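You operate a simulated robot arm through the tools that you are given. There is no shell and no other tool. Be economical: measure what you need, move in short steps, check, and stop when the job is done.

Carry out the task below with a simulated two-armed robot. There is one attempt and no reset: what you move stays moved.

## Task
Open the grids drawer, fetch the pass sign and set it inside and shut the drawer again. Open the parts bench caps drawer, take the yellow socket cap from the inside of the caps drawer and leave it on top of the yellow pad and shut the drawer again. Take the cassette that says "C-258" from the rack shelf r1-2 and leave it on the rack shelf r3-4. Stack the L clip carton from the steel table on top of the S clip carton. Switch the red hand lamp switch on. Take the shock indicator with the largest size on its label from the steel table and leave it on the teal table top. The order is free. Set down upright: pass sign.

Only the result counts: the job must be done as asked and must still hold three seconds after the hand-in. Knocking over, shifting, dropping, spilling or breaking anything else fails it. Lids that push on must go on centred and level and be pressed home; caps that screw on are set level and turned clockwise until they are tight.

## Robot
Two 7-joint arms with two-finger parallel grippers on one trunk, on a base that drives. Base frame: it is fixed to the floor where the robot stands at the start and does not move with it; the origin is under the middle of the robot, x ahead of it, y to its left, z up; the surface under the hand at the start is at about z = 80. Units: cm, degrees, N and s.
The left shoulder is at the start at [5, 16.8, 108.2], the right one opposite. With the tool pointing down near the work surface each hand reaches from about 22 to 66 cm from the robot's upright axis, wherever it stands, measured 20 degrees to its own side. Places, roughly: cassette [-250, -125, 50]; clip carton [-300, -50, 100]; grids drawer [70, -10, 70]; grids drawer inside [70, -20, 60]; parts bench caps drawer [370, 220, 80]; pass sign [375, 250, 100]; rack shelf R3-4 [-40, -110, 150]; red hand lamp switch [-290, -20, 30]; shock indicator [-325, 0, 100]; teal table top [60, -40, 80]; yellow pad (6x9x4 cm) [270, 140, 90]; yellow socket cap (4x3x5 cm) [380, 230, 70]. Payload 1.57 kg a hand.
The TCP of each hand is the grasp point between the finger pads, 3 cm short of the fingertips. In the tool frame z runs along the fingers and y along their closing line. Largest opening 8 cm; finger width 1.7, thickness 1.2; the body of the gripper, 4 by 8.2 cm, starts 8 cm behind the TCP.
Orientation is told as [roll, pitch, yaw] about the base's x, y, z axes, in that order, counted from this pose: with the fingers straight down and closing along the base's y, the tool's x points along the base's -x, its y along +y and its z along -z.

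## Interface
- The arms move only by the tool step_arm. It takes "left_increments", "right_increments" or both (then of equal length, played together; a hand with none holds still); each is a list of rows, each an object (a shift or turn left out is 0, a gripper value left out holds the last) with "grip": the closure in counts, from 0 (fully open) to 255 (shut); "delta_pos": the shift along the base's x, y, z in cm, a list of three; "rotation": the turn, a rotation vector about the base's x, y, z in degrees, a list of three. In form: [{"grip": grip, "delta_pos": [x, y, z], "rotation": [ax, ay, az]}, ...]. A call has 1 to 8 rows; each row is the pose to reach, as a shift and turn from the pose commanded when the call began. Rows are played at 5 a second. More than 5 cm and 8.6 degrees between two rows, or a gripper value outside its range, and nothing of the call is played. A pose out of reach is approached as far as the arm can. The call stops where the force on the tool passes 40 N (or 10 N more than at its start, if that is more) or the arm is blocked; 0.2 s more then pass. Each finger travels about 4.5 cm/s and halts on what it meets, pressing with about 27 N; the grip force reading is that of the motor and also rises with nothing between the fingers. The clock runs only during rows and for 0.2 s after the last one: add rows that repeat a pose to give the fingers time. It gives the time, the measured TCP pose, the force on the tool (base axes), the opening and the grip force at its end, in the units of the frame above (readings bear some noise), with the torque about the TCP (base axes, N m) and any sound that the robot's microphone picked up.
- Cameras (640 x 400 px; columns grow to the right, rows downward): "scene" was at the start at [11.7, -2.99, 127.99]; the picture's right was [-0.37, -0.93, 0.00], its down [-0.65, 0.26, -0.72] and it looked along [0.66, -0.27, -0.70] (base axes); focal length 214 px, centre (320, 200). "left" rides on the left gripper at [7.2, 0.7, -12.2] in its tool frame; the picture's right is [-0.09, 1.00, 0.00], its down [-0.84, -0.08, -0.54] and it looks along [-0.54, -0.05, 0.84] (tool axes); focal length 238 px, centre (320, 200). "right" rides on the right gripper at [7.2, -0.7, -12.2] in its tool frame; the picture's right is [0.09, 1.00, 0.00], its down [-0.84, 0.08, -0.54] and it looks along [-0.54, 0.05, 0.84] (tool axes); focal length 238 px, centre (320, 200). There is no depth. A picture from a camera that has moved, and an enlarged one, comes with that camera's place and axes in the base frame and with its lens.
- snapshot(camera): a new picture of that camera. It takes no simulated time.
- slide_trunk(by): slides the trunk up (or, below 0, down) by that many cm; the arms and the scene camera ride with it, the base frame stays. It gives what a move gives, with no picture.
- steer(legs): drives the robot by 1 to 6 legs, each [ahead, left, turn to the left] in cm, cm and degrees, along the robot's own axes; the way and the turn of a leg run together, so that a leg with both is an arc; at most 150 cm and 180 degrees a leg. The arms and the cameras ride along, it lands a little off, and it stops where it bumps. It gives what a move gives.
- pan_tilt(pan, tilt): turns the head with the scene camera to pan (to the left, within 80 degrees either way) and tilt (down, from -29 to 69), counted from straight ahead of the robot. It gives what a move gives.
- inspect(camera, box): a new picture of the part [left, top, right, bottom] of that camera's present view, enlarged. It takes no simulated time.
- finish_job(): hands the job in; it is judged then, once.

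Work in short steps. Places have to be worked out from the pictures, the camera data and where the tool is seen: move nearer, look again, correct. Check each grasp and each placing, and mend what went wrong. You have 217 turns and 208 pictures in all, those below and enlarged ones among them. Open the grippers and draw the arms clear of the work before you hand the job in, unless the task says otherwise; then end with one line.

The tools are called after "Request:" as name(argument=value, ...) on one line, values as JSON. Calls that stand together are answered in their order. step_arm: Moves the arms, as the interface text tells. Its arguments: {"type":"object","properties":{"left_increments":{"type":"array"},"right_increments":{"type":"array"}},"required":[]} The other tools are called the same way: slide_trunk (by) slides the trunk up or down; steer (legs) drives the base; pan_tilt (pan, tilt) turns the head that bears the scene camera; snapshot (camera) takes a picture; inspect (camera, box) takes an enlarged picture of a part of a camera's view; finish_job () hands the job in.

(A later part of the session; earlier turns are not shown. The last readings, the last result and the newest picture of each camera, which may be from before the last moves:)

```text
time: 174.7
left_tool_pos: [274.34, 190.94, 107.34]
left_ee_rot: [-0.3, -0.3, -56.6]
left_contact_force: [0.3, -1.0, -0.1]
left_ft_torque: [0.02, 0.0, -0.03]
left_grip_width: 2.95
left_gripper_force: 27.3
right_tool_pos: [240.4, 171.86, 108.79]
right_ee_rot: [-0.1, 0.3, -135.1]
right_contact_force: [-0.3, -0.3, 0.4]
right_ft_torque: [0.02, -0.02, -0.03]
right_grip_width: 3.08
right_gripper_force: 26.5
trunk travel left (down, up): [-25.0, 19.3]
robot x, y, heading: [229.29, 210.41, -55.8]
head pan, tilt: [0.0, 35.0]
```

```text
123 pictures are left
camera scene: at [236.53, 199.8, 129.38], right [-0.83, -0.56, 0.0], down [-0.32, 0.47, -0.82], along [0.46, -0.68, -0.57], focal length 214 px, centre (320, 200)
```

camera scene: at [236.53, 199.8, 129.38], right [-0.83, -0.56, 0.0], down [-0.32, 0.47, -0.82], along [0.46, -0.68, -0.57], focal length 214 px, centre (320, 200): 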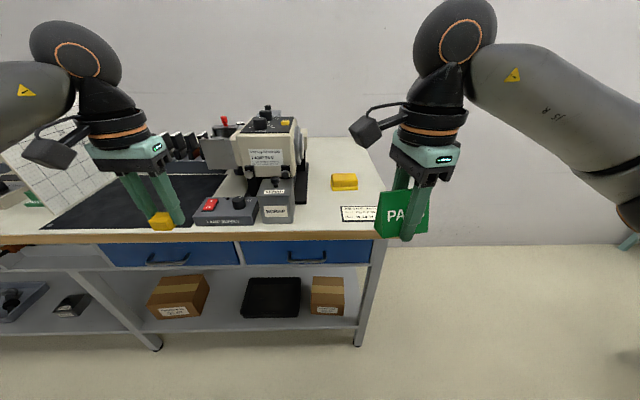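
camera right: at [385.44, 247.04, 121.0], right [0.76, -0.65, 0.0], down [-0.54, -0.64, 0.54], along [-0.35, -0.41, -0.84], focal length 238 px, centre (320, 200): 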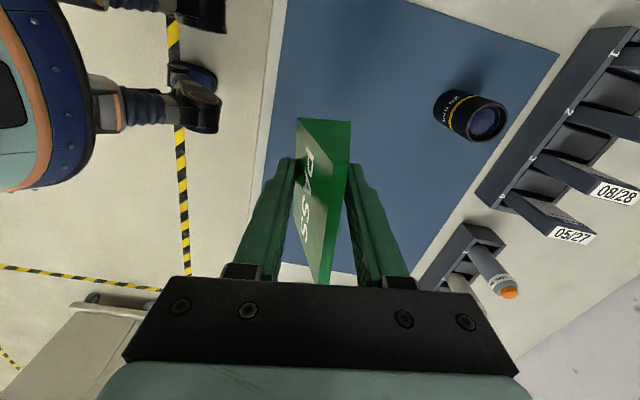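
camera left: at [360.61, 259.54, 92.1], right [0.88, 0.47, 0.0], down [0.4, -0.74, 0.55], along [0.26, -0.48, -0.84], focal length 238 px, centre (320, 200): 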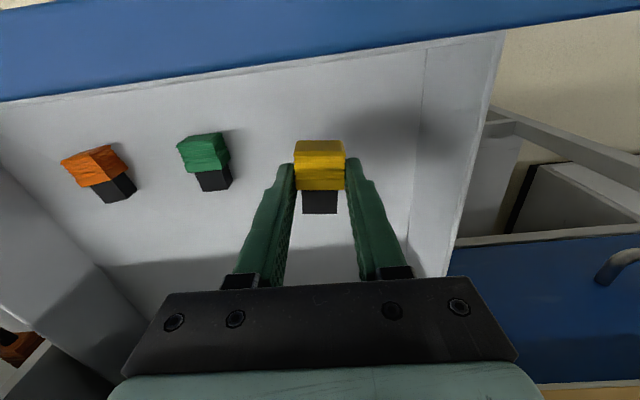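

Pad seen at ≈(266,140). Approach so that it sits in front of the left hand.

Request:
steer(legs=[[14, -10, 0], [11, -15, 0]])

Request:
pan_tilt(pan=10, tilt=42)

Request:
snapshot(camera="scene")

Request:
snapshot(camera="left")

```text
time: 177.7
left_tool_pos: [268.43, 156.71, 107.27]
left_ee_rot: [-0.2, -0.4, -56.3]
left_contact_force: [-0.2, 0.2, 0.1]
left_ft_torque: [0.03, -0.01, 0.04]
left_grip_width: 2.97
left_gripper_force: 27.0
right_tool_pos: [234.43, 137.46, 108.74]
right_ee_rot: [-0.1, 0.2, -134.7]
right_contact_force: [0.2, -0.3, -1.3]
right_ft_torque: [0.01, 0.0, 0.01]
right_grip_width: 3.09
right_gripper_force: 27.4
trunk travel left (down, up): [-25.0, 19.3]
robot x, y, heading: [222.98, 176.08, -55.6]
head pan, tilt: [0.0, 35.0]
```

```text
time: 178.4
left_tool_pos: [268.41, 156.8, 107.31]
left_ee_rot: [-0.1, -0.3, -56.3]
left_contact_force: [-0.4, 0.5, 0.4]
left_ft_torque: [-0.02, 0.04, -0.02]
left_grip_width: 2.94
left_gripper_force: 27.7
right_tool_pos: [234.43, 137.35, 108.65]
right_ee_rot: [-0.1, 0.3, -134.9]
right_contact_force: [-0.2, -0.1, -0.7]
right_ft_torque: [0.0, 0.03, 0.03]
right_grip_width: 3.1
right_gripper_force: 26.9
trunk travel left (down, up): [-25.0, 19.3]
robot x, y, heading: [223.51, 176.2, -55.3]
head pan, tilt: [10.0, 42.0]
```

```text
122 pictures are left
camera scene: at [231.41, 166.62, 128.33], right [-0.71, -0.7, 0.0], down [-0.47, 0.48, -0.74], along [0.52, -0.53, -0.67], focal length 214 px, centre (320, 200)
```

scene: 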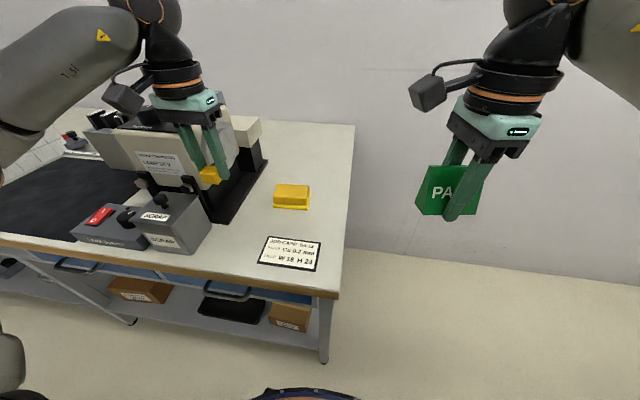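

```text
121 pictures are left
camera left: at [265.04, 163.33, 119.35], right [0.88, 0.48, 0.0], down [0.4, -0.74, 0.55], along [0.26, -0.48, -0.84], focal length 238 px, centre (320, 200)
```

left: 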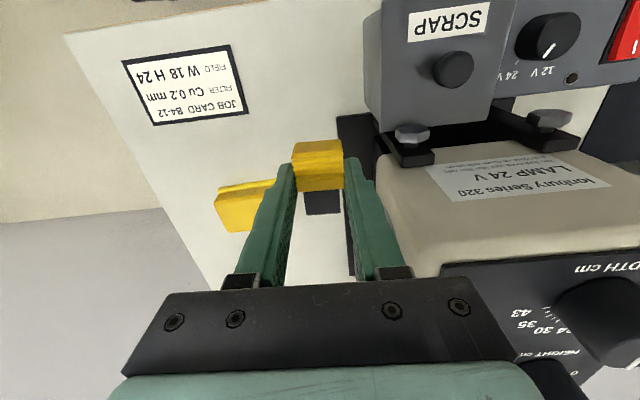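

Zoom both views on the pad.

Request:
inspect(camera="scene", box=[248, 165, 344, 225])

Request:
inspect(camera="left", box=[180, 130, 372, 250])

```text
6.67 times, centred on (296, 195) of scene
camera zoom: at [231.41, 166.62, 128.33], right [-0.71, -0.7, 0.0], down [-0.47, 0.48, -0.74], along [0.52, -0.53, -0.67], focal length 1430 px, centre (480, 233)
```

zoom: 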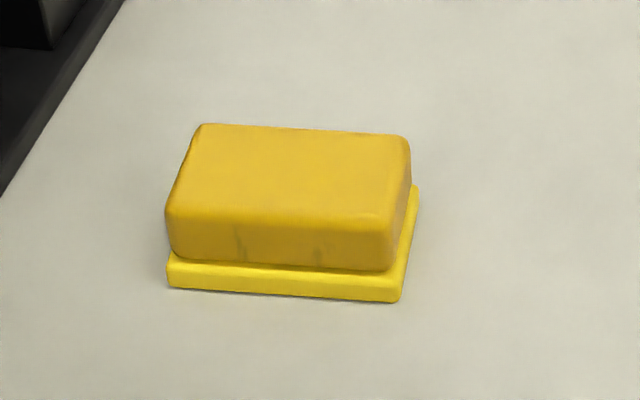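

```text
3.33 times, centred on (276, 190) of left
camera zoom: at [265.04, 163.33, 119.35], right [0.88, 0.48, 0.0], down [0.4, -0.74, 0.55], along [0.26, -0.48, -0.84], focal length 794 px, centre (467, 233)
```

zoom: 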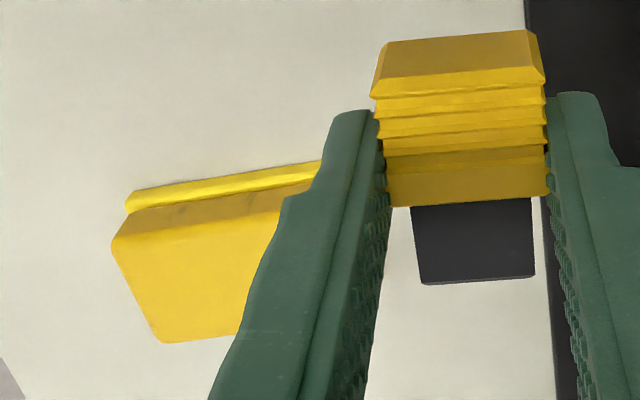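

Pad top centre ≈(266.2,141.3,93). Move the cap over it (right first, then forward), then down to just above.

Request:
step_arm(left_increments=[{"grip": 255, "delta_pos": [-3.5, -2.5, 0]}, {"grip": 255, "delta_pos": [-7, -5, 0]}, {"grip": 255, "delta_pos": [-7, -8, 0]}, {"grip": 255, "delta_pos": [-5, -11.5, 0]}, {"grip": 255, "delta_pos": [-2.2, -15.4, 0]}, {"grip": 255, "delta_pos": [-2.2, -15.4, -4]}, {"grip": 255, "delta_pos": [-2.2, -15.4, -8]}])

Request:
snapshot(camera="left")

Request:
inspect(camera="scene", box=[230, 110, 358, 220])

```text
time: 180.0
left_tool_pos: [266.4, 141.36, 99.1]
left_ee_rot: [-0.1, -0.2, -56.3]
left_contact_force: [-0.5, -0.4, -0.5]
left_ft_torque: [0.0, -0.01, -0.01]
left_grip_width: 2.95
left_gripper_force: 26.6
right_tool_pos: [234.43, 137.34, 108.79]
right_ee_rot: [-0.1, 0.1, -134.8]
right_contact_force: [0.5, -0.2, -0.4]
right_ft_torque: [-0.01, 0.0, 0.03]
right_grip_width: 3.1
right_gripper_force: 27.0
trunk travel left (down, up): [-25.0, 19.3]
robot x, y, heading: [222.96, 176.02, -55.4]
head pan, tilt: [10.0, 42.0]
```

```text
118 pictures are left
camera left: at [262.98, 147.93, 111.16], right [0.88, 0.48, 0.0], down [0.4, -0.74, 0.55], along [0.26, -0.48, -0.84], focal length 238 px, centre (320, 200)
```

left: 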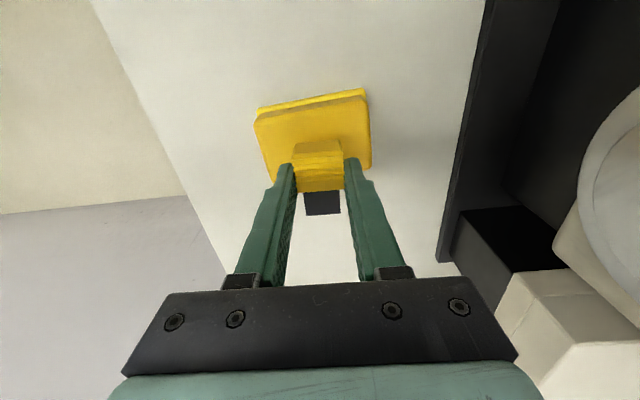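

```text
3.64 times, centred on (294, 165) of scene
camera zoom: at [231.43, 166.61, 128.33], right [-0.71, -0.7, 0.0], down [-0.47, 0.48, -0.74], along [0.52, -0.53, -0.67], focal length 780 px, centre (414, 327)
```

zoom: 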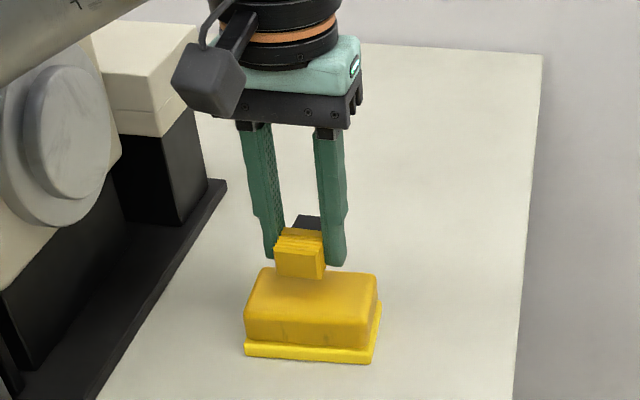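

Cap bottom is ~3 cm above... about 3 cm below the TCP; pad top at 93. Descend gently until contact.

Request:
step_arm(left_increments=[{"grip": 255, "delta_pos": [0, 0, -1.2]}, {"grip": 255, "delta_pos": [0, 0, -2.0]}, {"grip": 255, "delta_pos": [0, 0, -2.4]}, {"grip": 255, "delta_pos": [0, 0, -2.7]}, {"grip": 255, "delta_pos": [0, 0, -2.9]}])

Request:
inspect(camera="scene", box=[230, 110, 358, 220])

```text
time: 181.2
left_tool_pos: [266.16, 141.39, 96.98]
left_ee_rot: [-0.3, -1.0, -56.3]
left_contact_force: [1.7, 1.3, 34.7]
left_ft_torque: [0.34, -0.04, -0.04]
left_grip_width: 2.97
left_gripper_force: 26.8
right_tool_pos: [234.43, 137.57, 108.96]
right_ee_rot: [0.1, 0.3, -134.7]
right_contact_force: [-0.4, -0.2, -0.3]
right_ft_torque: [-0.02, -0.01, 0.01]
right_grip_width: 3.12
right_gripper_force: 27.5
trunk travel left (down, up): [-25.0, 19.3]
robot x, y, heading: [223.01, 176.03, -55.5]
head pan, tilt: [10.0, 42.0]
```

```text
3.64 times, centred on (294, 165) of scene
camera zoom: at [231.19, 166.82, 128.41], right [-0.71, -0.7, 0.0], down [-0.47, 0.48, -0.75], along [0.52, -0.53, -0.67], focal length 780 px, centre (414, 327)
```

zoom: 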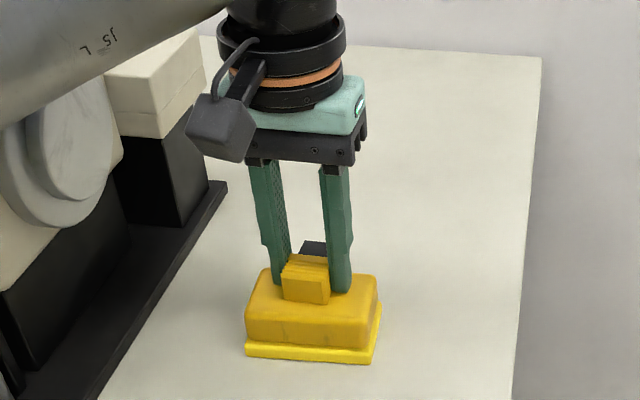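

Contact. Ease the pressure, open, and rise.

Request:
step_arm(left_increments=[{"grip": 255, "delta_pos": [0, 0, 0.5]}, {"grip": 190, "delta_pos": [0, 0, 0.5]}, {"grip": 120, "delta_pos": [0, 0, 0.5]}, {"grip": 60, "delta_pos": [0, 0, 0.5]}, {"grip": 60, "delta_pos": [0, 0, 4.5]}, {"grip": 60, "delta_pos": [0, 0, 9]}, {"grip": 60, "delta_pos": [0, 0, 13]}])

Request:
inspect(camera="scene", box=[230, 110, 358, 220])

```text
time: 182.8
left_tool_pos: [266.38, 141.64, 109.55]
left_ee_rot: [0.0, -0.3, -56.3]
left_contact_force: [-0.3, -0.2, -0.4]
left_ft_torque: [0.05, -0.04, 0.01]
left_grip_width: 6.1
left_gripper_force: 0.1
right_tool_pos: [234.37, 137.5, 108.73]
right_ee_rot: [0.0, 0.2, -134.9]
right_contact_force: [0.5, -0.2, -0.3]
right_ft_torque: [-0.02, -0.03, 0.04]
right_grip_width: 3.11
right_gripper_force: 27.0
trunk travel left (down, up): [-25.0, 19.3]
robot x, y, heading: [223.6, 175.9, -55.7]
head pan, tilt: [10.0, 42.0]
```

```text
3.64 times, centred on (294, 165) of scene
camera zoom: at [231.35, 166.65, 128.33], right [-0.71, -0.7, 0.0], down [-0.47, 0.48, -0.74], along [0.52, -0.53, -0.67], focal length 780 px, centre (414, 327)
```

zoom: 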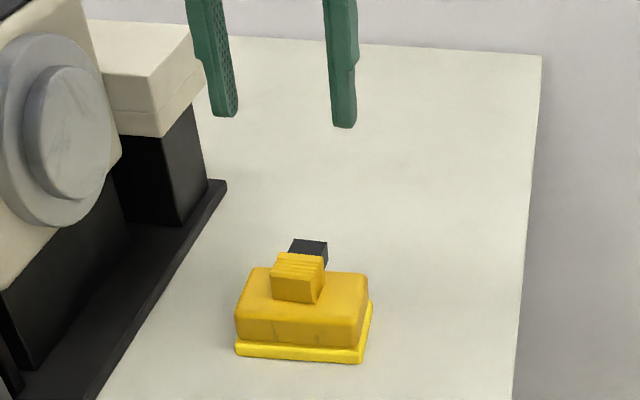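

Cap stands on the pad. Back off, turn to heading 36° in the aisle, then extend the right hand forward for the narrow passage.

Request:
steer(legs=[[-22, 3, 0], [0, 0, 91.5]])

Request:
pan_tilt(pan=-45, tilt=35)

Request:
snapshot(camera="scene")

```text
time: 188.4
left_tool_pos: [246.18, 239.76, 109.4]
left_ee_rot: [-0.2, -0.4, 35.5]
left_contact_force: [0.2, -0.1, 0.7]
left_ft_torque: [-0.01, 0.0, 0.04]
left_grip_width: 6.11
left_gripper_force: 0.1
right_tool_pos: [251.3, 207.95, 108.73]
right_ee_rot: [-0.1, 0.2, -43.0]
right_contact_force: [-0.3, -0.3, -0.5]
right_ft_torque: [0.0, 0.0, -0.02]
right_grip_width: 3.09
right_gripper_force: 27.3
trunk travel left (down, up): [-25.0, 19.3]
robot x, y, heading: [213.35, 195.41, 36.2]
head pan, tilt: [10.0, 42.0]
```

```text
time: 189.6
left_tool_pos: [246.02, 239.78, 109.46]
left_ee_rot: [-0.2, -0.4, 35.5]
left_contact_force: [0.0, 0.3, 0.4]
left_ft_torque: [0.01, 0.01, -0.01]
left_grip_width: 6.14
left_gripper_force: 0.0
right_tool_pos: [251.28, 207.92, 108.51]
right_ee_rot: [0.0, 0.2, -42.9]
right_contact_force: [0.6, 0.4, -1.0]
right_ft_torque: [0.0, 0.0, 0.02]
right_grip_width: 3.07
right_gripper_force: 27.1
trunk travel left (down, up): [-25.0, 19.3]
robot x, y, heading: [213.28, 195.37, 36.2]
head pan, tilt: [-45.0, 35.0]
```

```text
114 pictures are left
camera scene: at [225.35, 196.46, 129.38], right [-0.15, -0.99, 0.0], down [-0.57, 0.09, -0.82], along [0.81, -0.12, -0.57], focal length 214 px, centre (320, 200)
```

scene: 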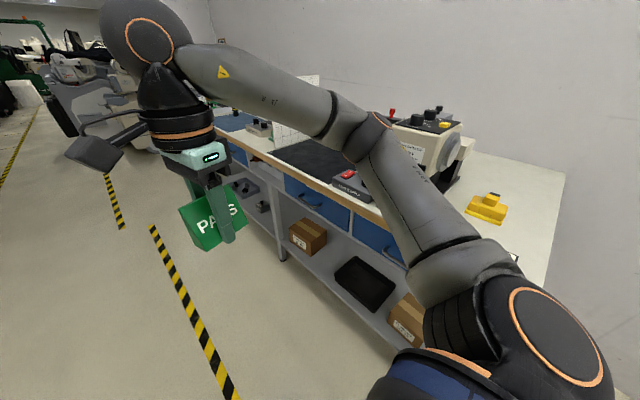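

Extend the right hand forward, then drive backward-right toward the wall corridor.

Request:
step_arm(right_increments=[{"grip": 255, "delta_pos": [3.2, 2.4, 0]}, {"grip": 255, "delta_pos": [6.4, 4.7, 0]}, {"grip": 255, "delta_pos": [9.6, 7, 0]}, {"grip": 255, "delta_pos": [12.4, 9.1, 0]}])

Request:
steer(legs=[[-20, -30, 0], [-45, -14, 0]])

Request:
pan_tilt(pan=-75, tilt=35)

Request:
snapshot(camera="scene")

```text
time: 190.6
left_tool_pos: [246.08, 239.83, 109.46]
left_ee_rot: [-0.2, -0.3, 35.5]
left_contact_force: [0.2, -0.6, -0.7]
left_ft_torque: [0.01, 0.03, 0.04]
left_grip_width: 6.12
left_gripper_force: 0.0
right_tool_pos: [263.7, 216.89, 108.94]
right_ee_rot: [-0.1, 0.2, -42.9]
right_contact_force: [0.5, -0.5, 0.4]
right_ft_torque: [0.0, 0.01, 0.02]
right_grip_width: 3.08
right_gripper_force: 27.0
trunk travel left (down, up): [-25.0, 19.3]
robot x, y, heading: [212.89, 195.62, 36.4]
head pan, tilt: [-45.0, 35.0]
```

```text
time: 196.3
left_tool_pos: [220.03, 166.36, 109.52]
left_ee_rot: [-0.3, -0.4, 36.2]
left_contact_force: [0.3, 0.2, 0.2]
left_ft_torque: [-0.01, 0.01, -0.02]
left_grip_width: 6.11
left_gripper_force: 0.1
right_tool_pos: [238.04, 143.53, 108.96]
right_ee_rot: [0.0, 0.2, -42.4]
right_contact_force: [0.6, -0.9, 0.0]
right_ft_torque: [0.04, 0.01, 0.0]
right_grip_width: 3.12
right_gripper_force: 27.0
trunk travel left (down, up): [-25.0, 19.3]
robot x, y, heading: [187.84, 121.43, 37.0]
head pan, tilt: [-45.0, 35.0]
```

```text
time: 197.2
left_tool_pos: [220.01, 166.21, 109.49]
left_ee_rot: [-0.2, -0.2, 36.3]
left_contact_force: [0.6, 0.0, -0.6]
left_ft_torque: [-0.02, -0.01, -0.01]
left_grip_width: 6.12
left_gripper_force: 0.2
right_tool_pos: [237.9, 143.63, 108.95]
right_ee_rot: [-0.1, 0.2, -42.4]
right_contact_force: [1.0, 0.3, 0.3]
right_ft_torque: [0.0, 0.0, 0.0]
right_grip_width: 3.1
right_gripper_force: 26.7
trunk travel left (down, up): [-25.0, 19.3]
robot x, y, heading: [187.79, 121.54, 36.8]
head pan, tilt: [-75.0, 35.0]
```

```text
113 pictures are left
camera scene: at [197.98, 118.56, 129.38], right [-0.61, -0.79, 0.0], down [-0.45, 0.35, -0.82], along [0.65, -0.5, -0.57], focal length 214 px, centre (320, 200)
```

scene: 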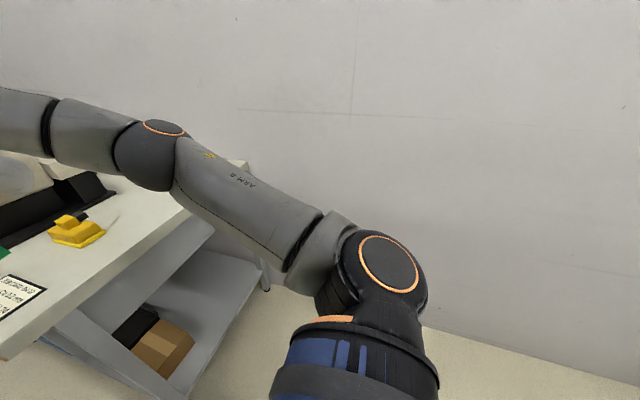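

Continue backing into the corridor, then lower the trunk.

Request:
steer(legs=[[-42, -32, 0]])

Request:
slide_trunk(by=-14)

Request:
steer(legs=[[-45, -3, -1]])

```text
time: 200.6
left_tool_pos: [204.38, 114.68, 109.5]
left_ee_rot: [-0.1, -0.3, 36.4]
left_contact_force: [0.6, 0.1, -0.2]
left_ft_torque: [0.0, -0.01, 0.02]
left_grip_width: 6.15
left_gripper_force: 0.0
right_tool_pos: [222.3, 91.96, 108.99]
right_ee_rot: [-0.1, 0.2, -42.1]
right_contact_force: [-0.8, -0.2, -0.6]
right_ft_torque: [0.03, 0.0, -0.04]
right_grip_width: 3.1
right_gripper_force: 27.4
trunk travel left (down, up): [-25.0, 19.3]
robot x, y, heading: [172.14, 69.85, 37.3]
head pan, tilt: [-75.0, 35.0]
```

```text
time: 202.3
left_tool_pos: [204.35, 114.63, 95.38]
left_ee_rot: [-0.2, -0.3, 36.3]
left_contact_force: [0.6, 0.8, -0.1]
left_ft_torque: [0.0, 0.01, 0.01]
left_grip_width: 6.11
left_gripper_force: 0.1
right_tool_pos: [222.36, 92.14, 94.95]
right_ee_rot: [-0.1, 0.2, -42.2]
right_contact_force: [0.0, -0.1, -0.1]
right_ft_torque: [0.0, -0.02, -0.02]
right_grip_width: 3.11
right_gripper_force: 26.6
trunk travel left (down, up): [-11.0, 33.3]
robot x, y, heading: [172.33, 69.87, 37.4]
head pan, tilt: [-75.0, 35.0]
```

```text
time: 205.1
left_tool_pos: [170.28, 84.3, 95.47]
left_ee_rot: [-0.1, -0.3, 35.2]
left_contact_force: [0.1, 0.1, -0.2]
left_ft_torque: [0.02, 0.04, -0.03]
left_grip_width: 6.1
left_gripper_force: 0.0
right_tool_pos: [187.94, 61.31, 95.04]
right_ee_rot: [-0.2, 0.2, -43.3]
right_contact_force: [-0.2, 0.3, -0.2]
right_ft_torque: [0.0, 0.0, 0.02]
right_grip_width: 3.09
right_gripper_force: 26.9
trunk travel left (down, up): [-11.0, 33.3]
robot x, y, heading: [137.52, 39.62, 36.5]
head pan, tilt: [-75.0, 35.0]
```

Lower the trunk a bit more (left wrist is higher than on the first pass) and retrace the turn sequence.

Request:
slide_trunk(by=-8)

Request:
steer(legs=[[-12.6, -1, 0], [0, 0, -12.3], [-10, 2, 0], [0, 0, -12], [-2, 6, 0]])

```text
time: 206.2
left_tool_pos: [170.32, 84.37, 87.45]
left_ee_rot: [-0.2, -0.3, 35.3]
left_contact_force: [0.3, -0.9, -0.4]
left_ft_torque: [-0.03, 0.01, 0.01]
left_grip_width: 6.11
left_gripper_force: 0.0
right_tool_pos: [187.87, 61.39, 87.01]
right_ee_rot: [-0.1, 0.1, -43.3]
right_contact_force: [-0.1, 0.0, 0.6]
right_ft_torque: [-0.01, -0.02, 0.0]
right_grip_width: 3.11
right_gripper_force: 26.7
trunk travel left (down, up): [-3.0, 41.3]
robot x, y, heading: [137.38, 40.03, 36.3]
head pan, tilt: [-75.0, 35.0]
```

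```text
time: 210.8
left_tool_pos: [162.38, 61.83, 87.36]
left_ee_rot: [-0.2, -0.3, 11.4]
left_contact_force: [-0.3, -0.7, 0.3]
left_ft_torque: [0.0, -0.01, 0.02]
left_grip_width: 6.14
left_gripper_force: 0.1
right_tool_pos: [168.94, 33.65, 86.9]
right_ee_rot: [-0.1, 0.2, -67.2]
right_contact_force: [0.4, 0.3, 0.2]
right_ft_torque: [0.03, 0.0, 0.0]
right_grip_width: 3.11
right_gripper_force: 26.7
trunk travel left (down, up): [-3.0, 41.3]
robot x, y, heading: [114.3, 34.8, 12.3]
head pan, tilt: [-75.0, 35.0]
stopped in leg 5: the robot was blocked; the commanded pose is now the measured one
```

Slight touch with the housing on the left; ease right, continue retracing.

Request:
steer(legs=[[-5, -1.5, 0], [-14.5, 2.5, 0], [0, 0, -24.3], [-25.9, 5, 0], [0, 0, -30]])

Request:
slide_trunk(by=22)

```text
time: 212.8
left_tool_pos: [143.56, 59.12, 87.67]
left_ee_rot: [-0.2, -0.5, 11.7]
left_contact_force: [0.1, 0.3, 0.1]
left_ft_torque: [-0.01, 0.0, 0.0]
left_grip_width: 6.14
left_gripper_force: 0.0
right_tool_pos: [150.52, 31.21, 87.09]
right_ee_rot: [0.2, 0.3, -66.8]
right_contact_force: [1.0, 0.4, 0.0]
right_ft_torque: [0.0, 0.0, 0.02]
right_grip_width: 3.08
right_gripper_force: 26.6
trunk travel left (down, up): [-3.0, 41.3]
robot x, y, heading: [95.5, 31.6, 12.7]
head pan, tilt: [-75.0, 35.0]
stopped in leg 2: the robot was blocked; the commanded pose is now the measured one
```

```text
time: 214.7
left_tool_pos: [143.14, 58.88, 98.98]
left_ee_rot: [-0.5, 10.2, 11.3]
left_contact_force: [0.1, 1.0, 0.3]
left_ft_torque: [0.01, -0.01, -0.05]
left_grip_width: 6.13
left_gripper_force: 0.0
right_tool_pos: [150.43, 31.24, 107.34]
right_ee_rot: [0.0, 0.2, -66.8]
right_contact_force: [0.0, 0.2, -0.2]
right_ft_torque: [0.03, 0.0, -0.02]
right_grip_width: 3.07
right_gripper_force: 27.1
trunk travel left (down, up): [-23.1, 21.2]
robot x, y, heading: [95.9, 31.87, 12.4]
head pan, tilt: [-75.0, 35.0]
stopped: the arm was blocked; the commanded pose is now the measured one
```

I raised at the wrong place (the drive had stopped early) and the left arm met the detector. Lower the trunk again first.

Request:
slide_trunk(by=-19)

Request:
pan_tilt(pan=30, tilt=20)

Request:
snapshot(camera="scene")

```text
time: 216.8
left_tool_pos: [143.12, 58.88, 80.16]
left_ee_rot: [-0.5, 9.7, 11.5]
left_contact_force: [-0.6, -0.5, -1.3]
left_ft_torque: [0.01, 0.0, -0.03]
left_grip_width: 6.14
left_gripper_force: 0.0
right_tool_pos: [150.49, 31.0, 88.04]
right_ee_rot: [0.1, 0.2, -66.8]
right_contact_force: [0.1, 1.3, -0.1]
right_ft_torque: [0.03, -0.02, 0.0]
right_grip_width: 3.09
right_gripper_force: 27.2
trunk travel left (down, up): [-4.1, 40.2]
robot x, y, heading: [95.9, 31.8, 12.5]
head pan, tilt: [-75.0, 35.0]
```

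```text
time: 218.6
left_tool_pos: [143.09, 59.02, 80.16]
left_ee_rot: [-0.3, 9.7, 11.5]
left_contact_force: [-0.2, 0.6, 0.5]
left_ft_torque: [-0.03, 0.02, 0.0]
left_grip_width: 6.11
left_gripper_force: 0.0
right_tool_pos: [150.5, 31.13, 88.12]
right_ee_rot: [0.0, 0.2, -66.8]
right_contact_force: [0.4, 0.5, -0.3]
right_ft_torque: [0.0, -0.02, 0.02]
right_grip_width: 3.1
right_gripper_force: 26.4
trunk travel left (down, up): [-4.1, 40.2]
robot x, y, heading: [95.6, 31.41, 12.4]
head pan, tilt: [30.0, 20.0]
```

```text
112 pictures are left
camera scene: at [106.51, 39.03, 110.83], right [0.68, -0.74, 0.0], down [-0.25, -0.23, -0.94], along [0.69, 0.64, -0.34], focal length 214 px, centre (320, 200)
```

scene: 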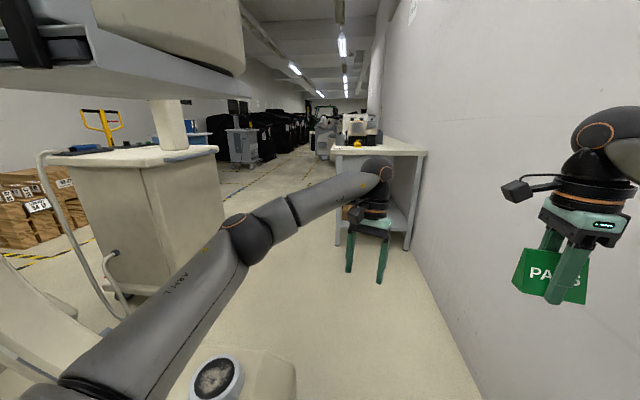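

Nothing disturbed. Now turn right and leave the gap.

Request:
steer(legs=[[1.5, 1, 0], [0, 0, -24.3]])

```text
time: 220.6
left_tool_pos: [151.13, 38.67, 80.17]
left_ee_rot: [-0.4, 9.7, -12.3]
left_contact_force: [0.6, 0.5, -1.2]
left_ft_torque: [0.0, 0.01, -0.01]
left_grip_width: 6.1
left_gripper_force: 0.2
right_tool_pos: [146.7, 10.31, 88.09]
right_ee_rot: [0.0, 0.1, -90.7]
right_contact_force: [-1.2, -0.2, 0.1]
right_ft_torque: [-0.05, 0.02, -0.01]
right_grip_width: 3.06
right_gripper_force: 26.6
trunk travel left (down, up): [-4.1, 40.2]
robot x, y, heading: [96.8, 32.96, -11.5]
head pan, tilt: [30.0, 20.0]
```

Continue backing out of the gap.

Request:
steer(legs=[[-27, 9, 0]])

```text
time: 222.5
left_tool_pos: [128.05, 52.34, 80.12]
left_ee_rot: [-0.4, 9.9, -12.6]
left_contact_force: [0.5, 0.1, -0.1]
left_ft_torque: [0.02, 0.0, -0.03]
left_grip_width: 6.12
left_gripper_force: 0.1
right_tool_pos: [123.52, 23.93, 88.21]
right_ee_rot: [0.0, 0.3, -90.7]
right_contact_force: [0.6, 0.1, 0.0]
right_ft_torque: [-0.01, 0.02, -0.02]
right_grip_width: 3.07
right_gripper_force: 26.6
trunk travel left (down, up): [-4.1, 40.2]
robot x, y, heading: [73.66, 47.08, -11.7]
head pan, tilt: [30.0, 20.0]
```

Turn right, back up some more before raising the trunk.

Request:
steer(legs=[[0, 0, -30], [-25, 5, 0]])

Request:
pan_tilt(pan=0, tilt=45)

Request:
snapshot(camera="scene")

```text
time: 225.8
left_tool_pos: [107.92, 45.22, 80.12]
left_ee_rot: [-0.5, 9.7, -41.8]
left_contact_force: [-0.4, 0.4, -0.3]
left_ft_torque: [0.0, -0.03, -0.01]
left_grip_width: 6.12
left_gripper_force: 0.1
right_tool_pos: [90.06, 22.66, 88.17]
right_ee_rot: [-0.1, 0.3, -120.2]
right_contact_force: [0.2, 1.0, -0.5]
right_ft_torque: [0.01, 0.02, -0.02]
right_grip_width: 3.09
right_gripper_force: 26.7
trunk travel left (down, up): [-4.1, 40.2]
robot x, y, heading: [58.08, 66.8, -40.9]
head pan, tilt: [30.0, 20.0]
```

```text
time: 226.8
left_tool_pos: [108.03, 45.16, 80.11]
left_ee_rot: [-0.4, 9.7, -42.0]
left_contact_force: [0.6, -1.4, 0.0]
left_ft_torque: [0.03, -0.01, 0.05]
left_grip_width: 6.12
left_gripper_force: 0.1
right_tool_pos: [90.02, 22.68, 88.05]
right_ee_rot: [-0.2, 0.3, -120.2]
right_contact_force: [-0.5, -0.3, -1.1]
right_ft_torque: [0.01, 0.0, -0.01]
right_grip_width: 3.1
right_gripper_force: 27.0
trunk travel left (down, up): [-4.1, 40.2]
robot x, y, heading: [57.81, 66.91, -41.1]
head pan, tilt: [0.0, 45.0]
```

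```text
111 pictures are left
camera scene: at [67.19, 59.27, 106.97], right [-0.65, -0.76, 0.0], down [-0.53, 0.46, -0.71], along [0.54, -0.46, -0.71], focal length 214 px, centre (320, 200)
```

scene: 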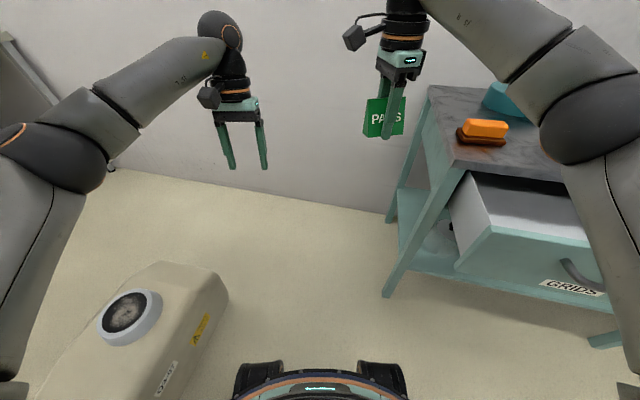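

The left elbow is still under the detector; back further away before raising.

Request:
steer(legs=[[-25, -30, 0]])

Request:
slide_trunk(by=20)

Request:
steer(legs=[[0, 0, -15.8]])

Request:
snapshot(camera="scene")

```text
time: 230.0
left_tool_pos: [69.79, 39.45, 80.12]
left_ee_rot: [-0.4, 9.9, -41.1]
left_contact_force: [0.4, -0.4, 0.4]
left_ft_torque: [0.0, 0.03, 0.02]
left_grip_width: 6.12
left_gripper_force: 0.1
right_tool_pos: [52.05, 16.73, 88.1]
right_ee_rot: [-0.1, 0.2, -119.5]
right_contact_force: [0.1, -0.5, -0.3]
right_ft_torque: [0.02, 0.01, 0.02]
right_grip_width: 3.09
right_gripper_force: 27.3
trunk travel left (down, up): [-4.1, 40.2]
robot x, y, heading: [19.82, 60.92, -40.1]
head pan, tilt: [0.0, 45.0]
```

```text
time: 232.2
left_tool_pos: [69.82, 39.53, 100.11]
left_ee_rot: [-0.4, 9.8, -41.2]
left_contact_force: [0.7, 0.7, -0.2]
left_ft_torque: [0.02, 0.02, -0.01]
left_grip_width: 6.13
left_gripper_force: 0.0
right_tool_pos: [52.17, 16.82, 108.1]
right_ee_rot: [-0.1, 0.3, -119.5]
right_contact_force: [0.6, -0.9, -0.6]
right_ft_torque: [-0.02, -0.02, -0.01]
right_grip_width: 3.08
right_gripper_force: 27.0
trunk travel left (down, up): [-24.1, 20.2]
robot x, y, heading: [19.11, 61.13, -40.1]
head pan, tilt: [0.0, 45.0]
```

```text
time: 233.5
left_tool_pos: [62.21, 26.66, 100.07]
left_ee_rot: [-0.4, 9.8, -56.8]
left_contact_force: [-0.7, -0.5, 0.0]
left_ft_torque: [0.0, 0.03, -0.02]
left_grip_width: 6.1
left_gripper_force: 0.1
right_tool_pos: [39.21, 9.54, 108.11]
right_ee_rot: [-0.1, 0.2, -135.1]
right_contact_force: [0.2, 0.4, -0.1]
right_ft_torque: [0.0, -0.01, 0.0]
right_grip_width: 3.11
right_gripper_force: 27.1
trunk travel left (down, up): [-24.1, 20.2]
robot x, y, heading: [19.26, 60.81, -56.1]
head pan, tilt: [0.0, 45.0]
```

```text
110 pictures are left
camera scene: at [26.38, 50.77, 126.97], right [-0.83, -0.56, 0.0], down [-0.4, 0.58, -0.71], along [0.4, -0.58, -0.71], focal length 214 px, centre (320, 200)
```

scene: 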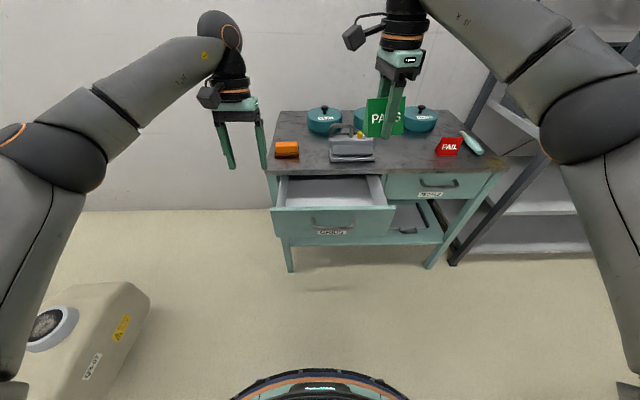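

Move closer so that the open drawer is under the right hand.

Request:
steer(legs=[[15, 7, 0]])

Request:
pan_tilt(pan=0, tilt=50)

Request:
snapshot(camera="scene")

Request:
snapshot(camera="right")

```text
time: 234.9
left_tool_pos: [76.61, 17.95, 100.09]
left_ee_rot: [-0.4, 9.8, -56.9]
left_contact_force: [0.2, 0.4, -0.4]
left_ft_torque: [0.02, 0.01, -0.01]
left_grip_width: 6.12
left_gripper_force: 0.0
right_tool_pos: [53.43, 0.96, 107.97]
right_ee_rot: [-0.1, 0.2, -135.2]
right_contact_force: [0.4, -0.4, 0.1]
right_ft_torque: [0.0, 0.01, 0.04]
right_grip_width: 3.08
right_gripper_force: 26.8
trunk travel left (down, up): [-24.1, 20.2]
robot x, y, heading: [33.98, 52.17, -55.7]
head pan, tilt: [0.0, 45.0]
```

```text
time: 235.6
left_tool_pos: [76.49, 18.02, 100.06]
left_ee_rot: [-0.5, 9.8, -56.9]
left_contact_force: [-1.3, -0.3, 0.1]
left_ft_torque: [0.02, 0.0, -0.02]
left_grip_width: 6.08
left_gripper_force: 0.0
right_tool_pos: [53.37, 0.99, 107.97]
right_ee_rot: [-0.1, 0.2, -135.1]
right_contact_force: [0.0, -0.5, -0.5]
right_ft_torque: [-0.01, 0.0, -0.01]
right_grip_width: 3.1
right_gripper_force: 27.1
trunk travel left (down, up): [-24.1, 20.2]
robot x, y, heading: [33.54, 52.28, -56.1]
head pan, tilt: [0.0, 50.0]
```

```text
109 pictures are left
camera scene: at [40.53, 42.55, 126.28], right [-0.83, -0.56, 0.0], down [-0.43, 0.63, -0.64], along [0.36, -0.53, -0.77], focal length 214 px, centre (320, 200)
```

scene: 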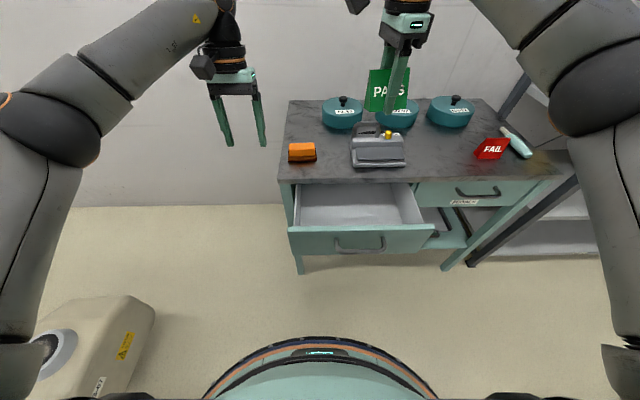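

```text
108 pictures are left
camera right: at [57.89, 6.6, 120.28], right [0.77, -0.64, 0.0], down [-0.54, -0.65, 0.54], along [-0.35, -0.41, -0.84], focal length 238 px, centre (320, 200)
```

right: 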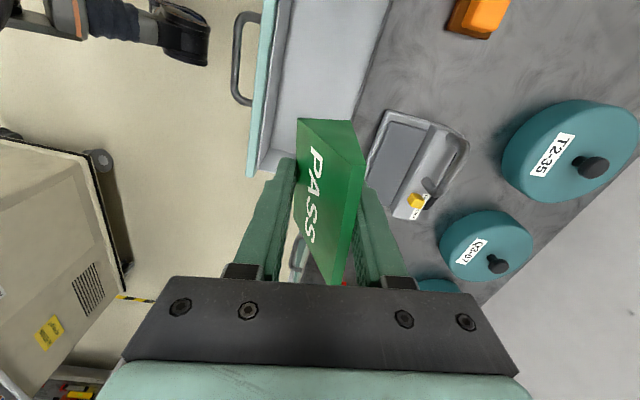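

Zoom on the held sign to see its tilt.

Request:
inspect(camera="right", box=[250, 100, 410, 200])

Request:
inspect(camera="scene", box=[330, 40, 458, 130])

```text
4.00 times, centred on (330, 150) of right
camera zoom: at [57.89, 6.6, 120.28], right [0.77, -0.64, 0.0], down [-0.54, -0.65, 0.54], along [-0.35, -0.41, -0.84], focal length 953 px, centre (280, 400)
```

zoom: 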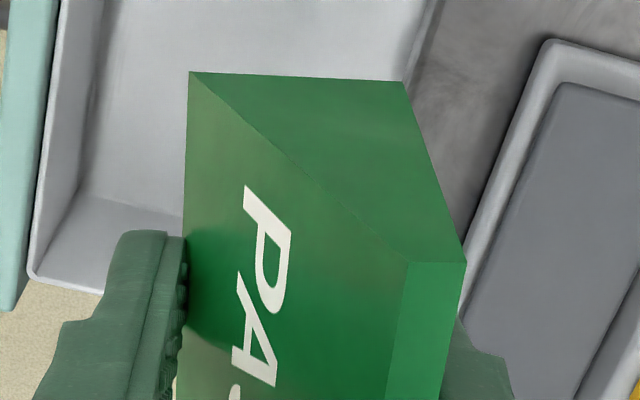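

```text
4.44 times, centred on (394, 85) of scene
camera zoom: at [40.53, 42.55, 126.28], right [-0.83, -0.56, 0.0], down [-0.43, 0.63, -0.64], along [0.36, -0.53, -0.77], focal length 953 px, centre (-9, 711)
```

zoom: 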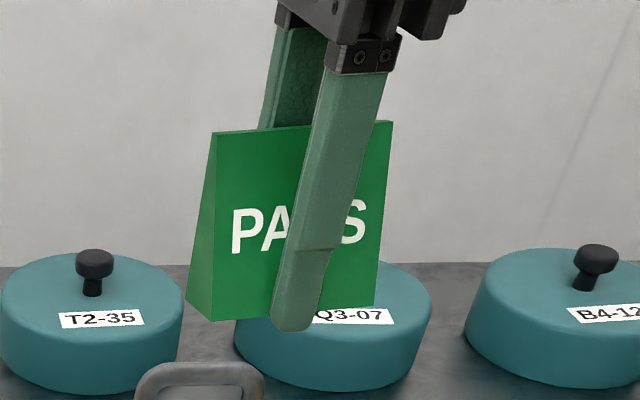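

Sign leans ~11° in the grip (top away from robot). I compensate by tilting the hand -11°, align with the drawer, and position over the opening.

Request:
step_arm(right_increments=[{"grip": 255, "delta_pos": [-0.4, 1.2, 0], "rotation": [-4.6, -3, -6]}, {"grip": 255, "delta_pos": [-0.7, 2.4, 0], "rotation": [-9.2, -6, -12]}, {"grip": 255, "delta_pos": [-0.7, 2.4, -4.5], "rotation": [-9.2, -6, -12]}, {"grip": 255, "delta_pos": [-0.7, 2.4, -9], "rotation": [-9.2, -6, -12]}, {"grip": 255, "delta_pos": [-0.7, 2.4, -13.5], "rotation": [-9.2, -6, -12]}, {"grip": 255, "delta_pos": [-0.7, 2.4, -18], "rotation": [-9.2, -6, -12]}])

Request:
snapshot(camera="right")

Request:
inspect(camera="scene", box=[260, 120, 460, 260])

```text
time: 237.0
left_tool_pos: [76.64, 18.01, 100.08]
left_ee_rot: [-0.4, 9.6, -57.0]
left_contact_force: [0.2, 1.0, -0.8]
left_ft_torque: [-0.01, -0.01, -0.02]
left_grip_width: 6.14
left_gripper_force: 0.0
right_tool_pos: [52.82, 3.16, 90.5]
right_ee_rot: [10.9, -0.8, -147.3]
right_contact_force: [-0.7, -0.1, -0.5]
right_ft_torque: [0.01, 0.0, 0.02]
right_grip_width: 3.12
right_gripper_force: 27.4
trunk travel left (down, up): [-24.1, 20.2]
robot x, y, heading: [33.97, 52.1, -55.8]
head pan, tilt: [0.0, 50.0]
```

```text
105 pictures are left
camera right: at [57.2, 9.77, 102.11], right [0.61, -0.77, 0.19], down [-0.71, -0.43, 0.56], along [-0.35, -0.47, -0.81], focal length 238 px, centre (320, 200)
```

right: 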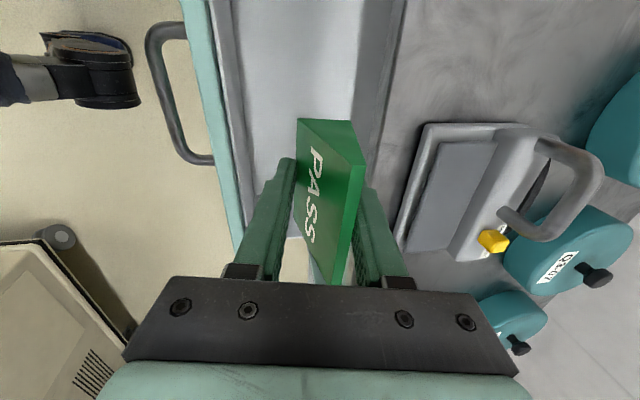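

```text
2.86 times, centred on (360, 190) of scene
camera zoom: at [40.53, 42.53, 126.28], right [-0.83, -0.56, 0.0], down [-0.43, 0.63, -0.64], along [0.36, -0.53, -0.77], focal length 613 px, centre (206, 229)
```

zoom: 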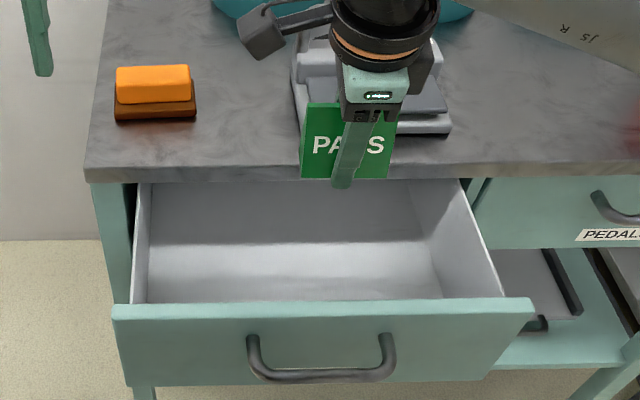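

Well positioned over the opening. Descend into the drawer.

Request:
step_arm(right_increments=[{"grip": 255, "delta_pos": [0.1, -0.2, -4.2]}, {"grip": 255, "delta_pos": [0.1, -0.2, -8.4]}, {"grip": 255, "delta_pos": [0.1, -0.2, -12.6]}, {"grip": 255, "delta_pos": [0.1, -0.2, -15.5]}])

Request:
snapshot(camera="right")

Request:
inspect(camera="scene", box=[260, 120, 460, 260])

```text
time: 238.0
left_tool_pos: [76.47, 18.07, 100.11]
left_ee_rot: [-0.4, 9.7, -56.9]
left_contact_force: [-0.2, -0.3, -0.4]
left_ft_torque: [0.0, 0.05, -0.02]
left_grip_width: 6.12
left_gripper_force: 0.1
right_tool_pos: [52.47, 2.8, 74.71]
right_ee_rot: [10.9, -0.9, -147.3]
right_contact_force: [-0.6, 0.3, 0.1]
right_ft_torque: [-0.02, -0.02, -0.03]
right_grip_width: 3.11
right_gripper_force: 27.0
trunk travel left (down, up): [-24.1, 20.2]
robot x, y, heading: [33.65, 52.02, -56.0]
head pan, tilt: [0.0, 50.0]
```

```text
103 pictures are left
camera right: at [56.99, 9.47, 86.38], right [0.61, -0.77, 0.19], down [-0.71, -0.43, 0.56], along [-0.35, -0.47, -0.81], focal length 238 px, centre (320, 200)
```

right: 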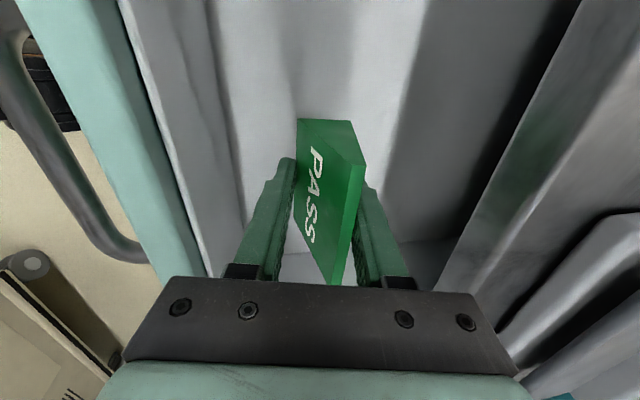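

```text
2.86 times, centred on (360, 190) of scene
camera zoom: at [40.53, 42.53, 126.28], right [-0.83, -0.56, 0.0], down [-0.43, 0.63, -0.64], along [0.36, -0.53, -0.77], focal length 613 px, centre (206, 229)
```

zoom: 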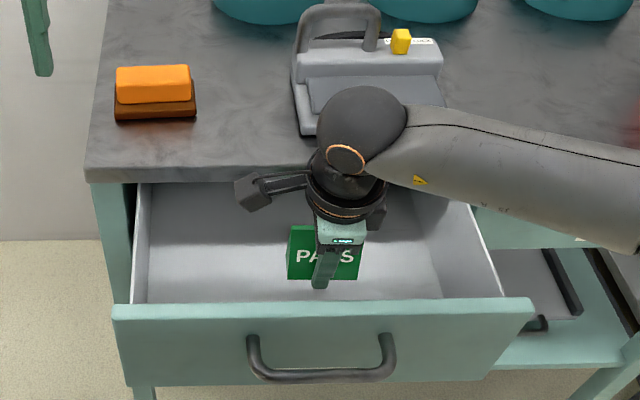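

Continue down slowly until the floor is felt.

Request:
step_arm(right_increments=[{"grip": 255, "delta_pos": [0, 0, -1.0]}, {"grip": 255, "delta_pos": [0, 0, -2.0]}, {"grip": 255, "delta_pos": [0, 0, -2.8]}, {"grip": 255, "delta_pos": [0, 0, -3.4]}, {"grip": 255, "delta_pos": [0, 0, -4.0]}, {"grip": 255, "delta_pos": [0, 0, -4.5]}])

```text
time: 239.4
left_tool_pos: [76.52, 18.06, 100.11]
left_ee_rot: [-0.4, 9.7, -57.0]
left_contact_force: [-0.4, 0.2, 0.0]
left_ft_torque: [-0.01, 0.01, -0.04]
left_grip_width: 6.09
left_gripper_force: 0.2
right_tool_pos: [52.78, 3.13, 70.05]
right_ee_rot: [10.9, -0.8, -147.4]
right_contact_force: [0.1, -0.4, 0.1]
right_ft_torque: [0.03, 0.0, 0.0]
right_grip_width: 3.09
right_gripper_force: 27.3
trunk travel left (down, up): [-24.1, 20.2]
robot x, y, heading: [33.66, 52.25, -56.1]
head pan, tilt: [0.0, 50.0]
```

Request:
step_arm(right_increments=[{"grip": 255, "delta_pos": [0, 0, -0.5]}, {"grip": 255, "delta_pos": [0, 0, -1.0]}, {"grip": 255, "delta_pos": [0, 0, -1.5]}, {"grip": 255, "delta_pos": [0, 0, -2.0]}, {"grip": 255, "delta_pos": [0, 0, -2.4]}])

Request:
snapshot(camera="right")

```text
time: 240.6
left_tool_pos: [76.56, 18.11, 100.11]
left_ee_rot: [-0.3, 9.7, -56.9]
left_contact_force: [-0.8, 0.0, 0.8]
left_ft_torque: [0.02, -0.05, 0.02]
left_grip_width: 6.1
left_gripper_force: 0.1
right_tool_pos: [52.78, 3.27, 67.81]
right_ee_rot: [10.9, -0.9, -147.2]
right_contact_force: [0.6, 0.4, 0.1]
right_ft_torque: [-0.02, 0.01, 0.0]
right_grip_width: 3.1
right_gripper_force: 27.1
trunk travel left (down, up): [-24.1, 20.2]
robot x, y, heading: [33.82, 52.02, -56.0]
head pan, tilt: [0.0, 50.0]
```

```text
101 pictures are left
camera right: at [57.23, 9.81, 79.45], right [0.61, -0.77, 0.19], down [-0.71, -0.43, 0.56], along [-0.35, -0.47, -0.81], focal length 238 px, centre (320, 200)
```

right: 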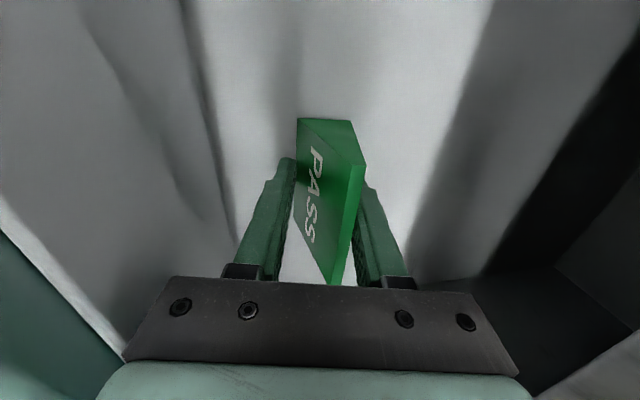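

Request:
step_arm(right_increments=[{"grip": 255, "delta_pos": [0, 0, -0.4]}, {"grip": 255, "delta_pos": [0, 0, -0.8]}, {"grip": 255, "delta_pos": [0, 0, -1.1]}, {"grip": 255, "delta_pos": [0, 0, -1.4]}, {"grip": 255, "delta_pos": [0, 0, -1.7]}, {"grip": 255, "delta_pos": [0, 0, -2.0]}])

```text
time: 241.5
left_tool_pos: [76.51, 17.98, 100.24]
left_ee_rot: [-0.5, 9.7, -56.9]
left_contact_force: [0.3, -0.9, 0.2]
left_ft_torque: [0.04, 0.03, 0.0]
left_grip_width: 6.12
left_gripper_force: 0.1
right_tool_pos: [53.14, 2.53, 67.29]
right_ee_rot: [11.8, -0.6, -147.5]
right_contact_force: [-1.6, -2.4, 14.4]
right_ft_torque: [0.25, 0.19, 0.05]
right_grip_width: 3.1
right_gripper_force: 27.2
trunk travel left (down, up): [-24.1, 20.2]
robot x, y, heading: [33.67, 52.37, -56.0]
head pan, tilt: [0.0, 50.0]
stopped in row 4 (right hand): the force on the tool passed its limit at 43 N (the readings are from after the stop); the commanded pose is now the measured one
```

Contact felt. Open gently and rise.

Request:
step_arm(right_increments=[{"grip": 220, "delta_pos": [0, 0, 0.3]}, {"grip": 170, "delta_pos": [0, 0, 0.3]}, {"grip": 120, "delta_pos": [0, 0, 0.3]}, {"grip": 80, "delta_pos": [0, 0, 0.3]}, {"grip": 80, "delta_pos": [0, 0, 0.3]}])

Request:
snapshot(camera="right")

```text
time: 242.7
left_tool_pos: [76.4, 18.03, 100.26]
left_ee_rot: [-0.4, 9.5, -56.9]
left_contact_force: [-0.5, 0.0, -0.3]
left_ft_torque: [0.03, 0.02, -0.01]
left_grip_width: 6.13
left_gripper_force: 0.1
right_tool_pos: [53.02, 2.8, 67.47]
right_ee_rot: [11.7, -0.8, -147.6]
right_contact_force: [-3.3, -3.0, 20.2]
right_ft_torque: [0.4, 0.39, 0.13]
right_grip_width: 4.98
right_gripper_force: 0.0
trunk travel left (down, up): [-24.1, 20.2]
robot x, y, heading: [33.89, 52.25, -56.1]
head pan, tilt: [0.0, 50.0]
```

```text
100 pictures are left
camera right: at [57.43, 9.45, 79.17], right [0.6, -0.77, 0.2], down [-0.72, -0.42, 0.56], along [-0.35, -0.48, -0.81], focal length 238 px, centre (320, 200)
```

right: 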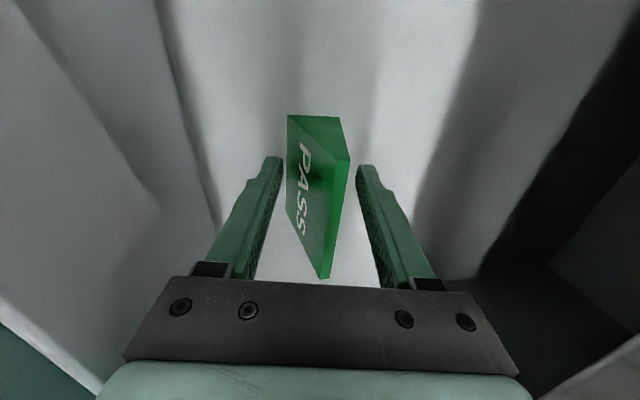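

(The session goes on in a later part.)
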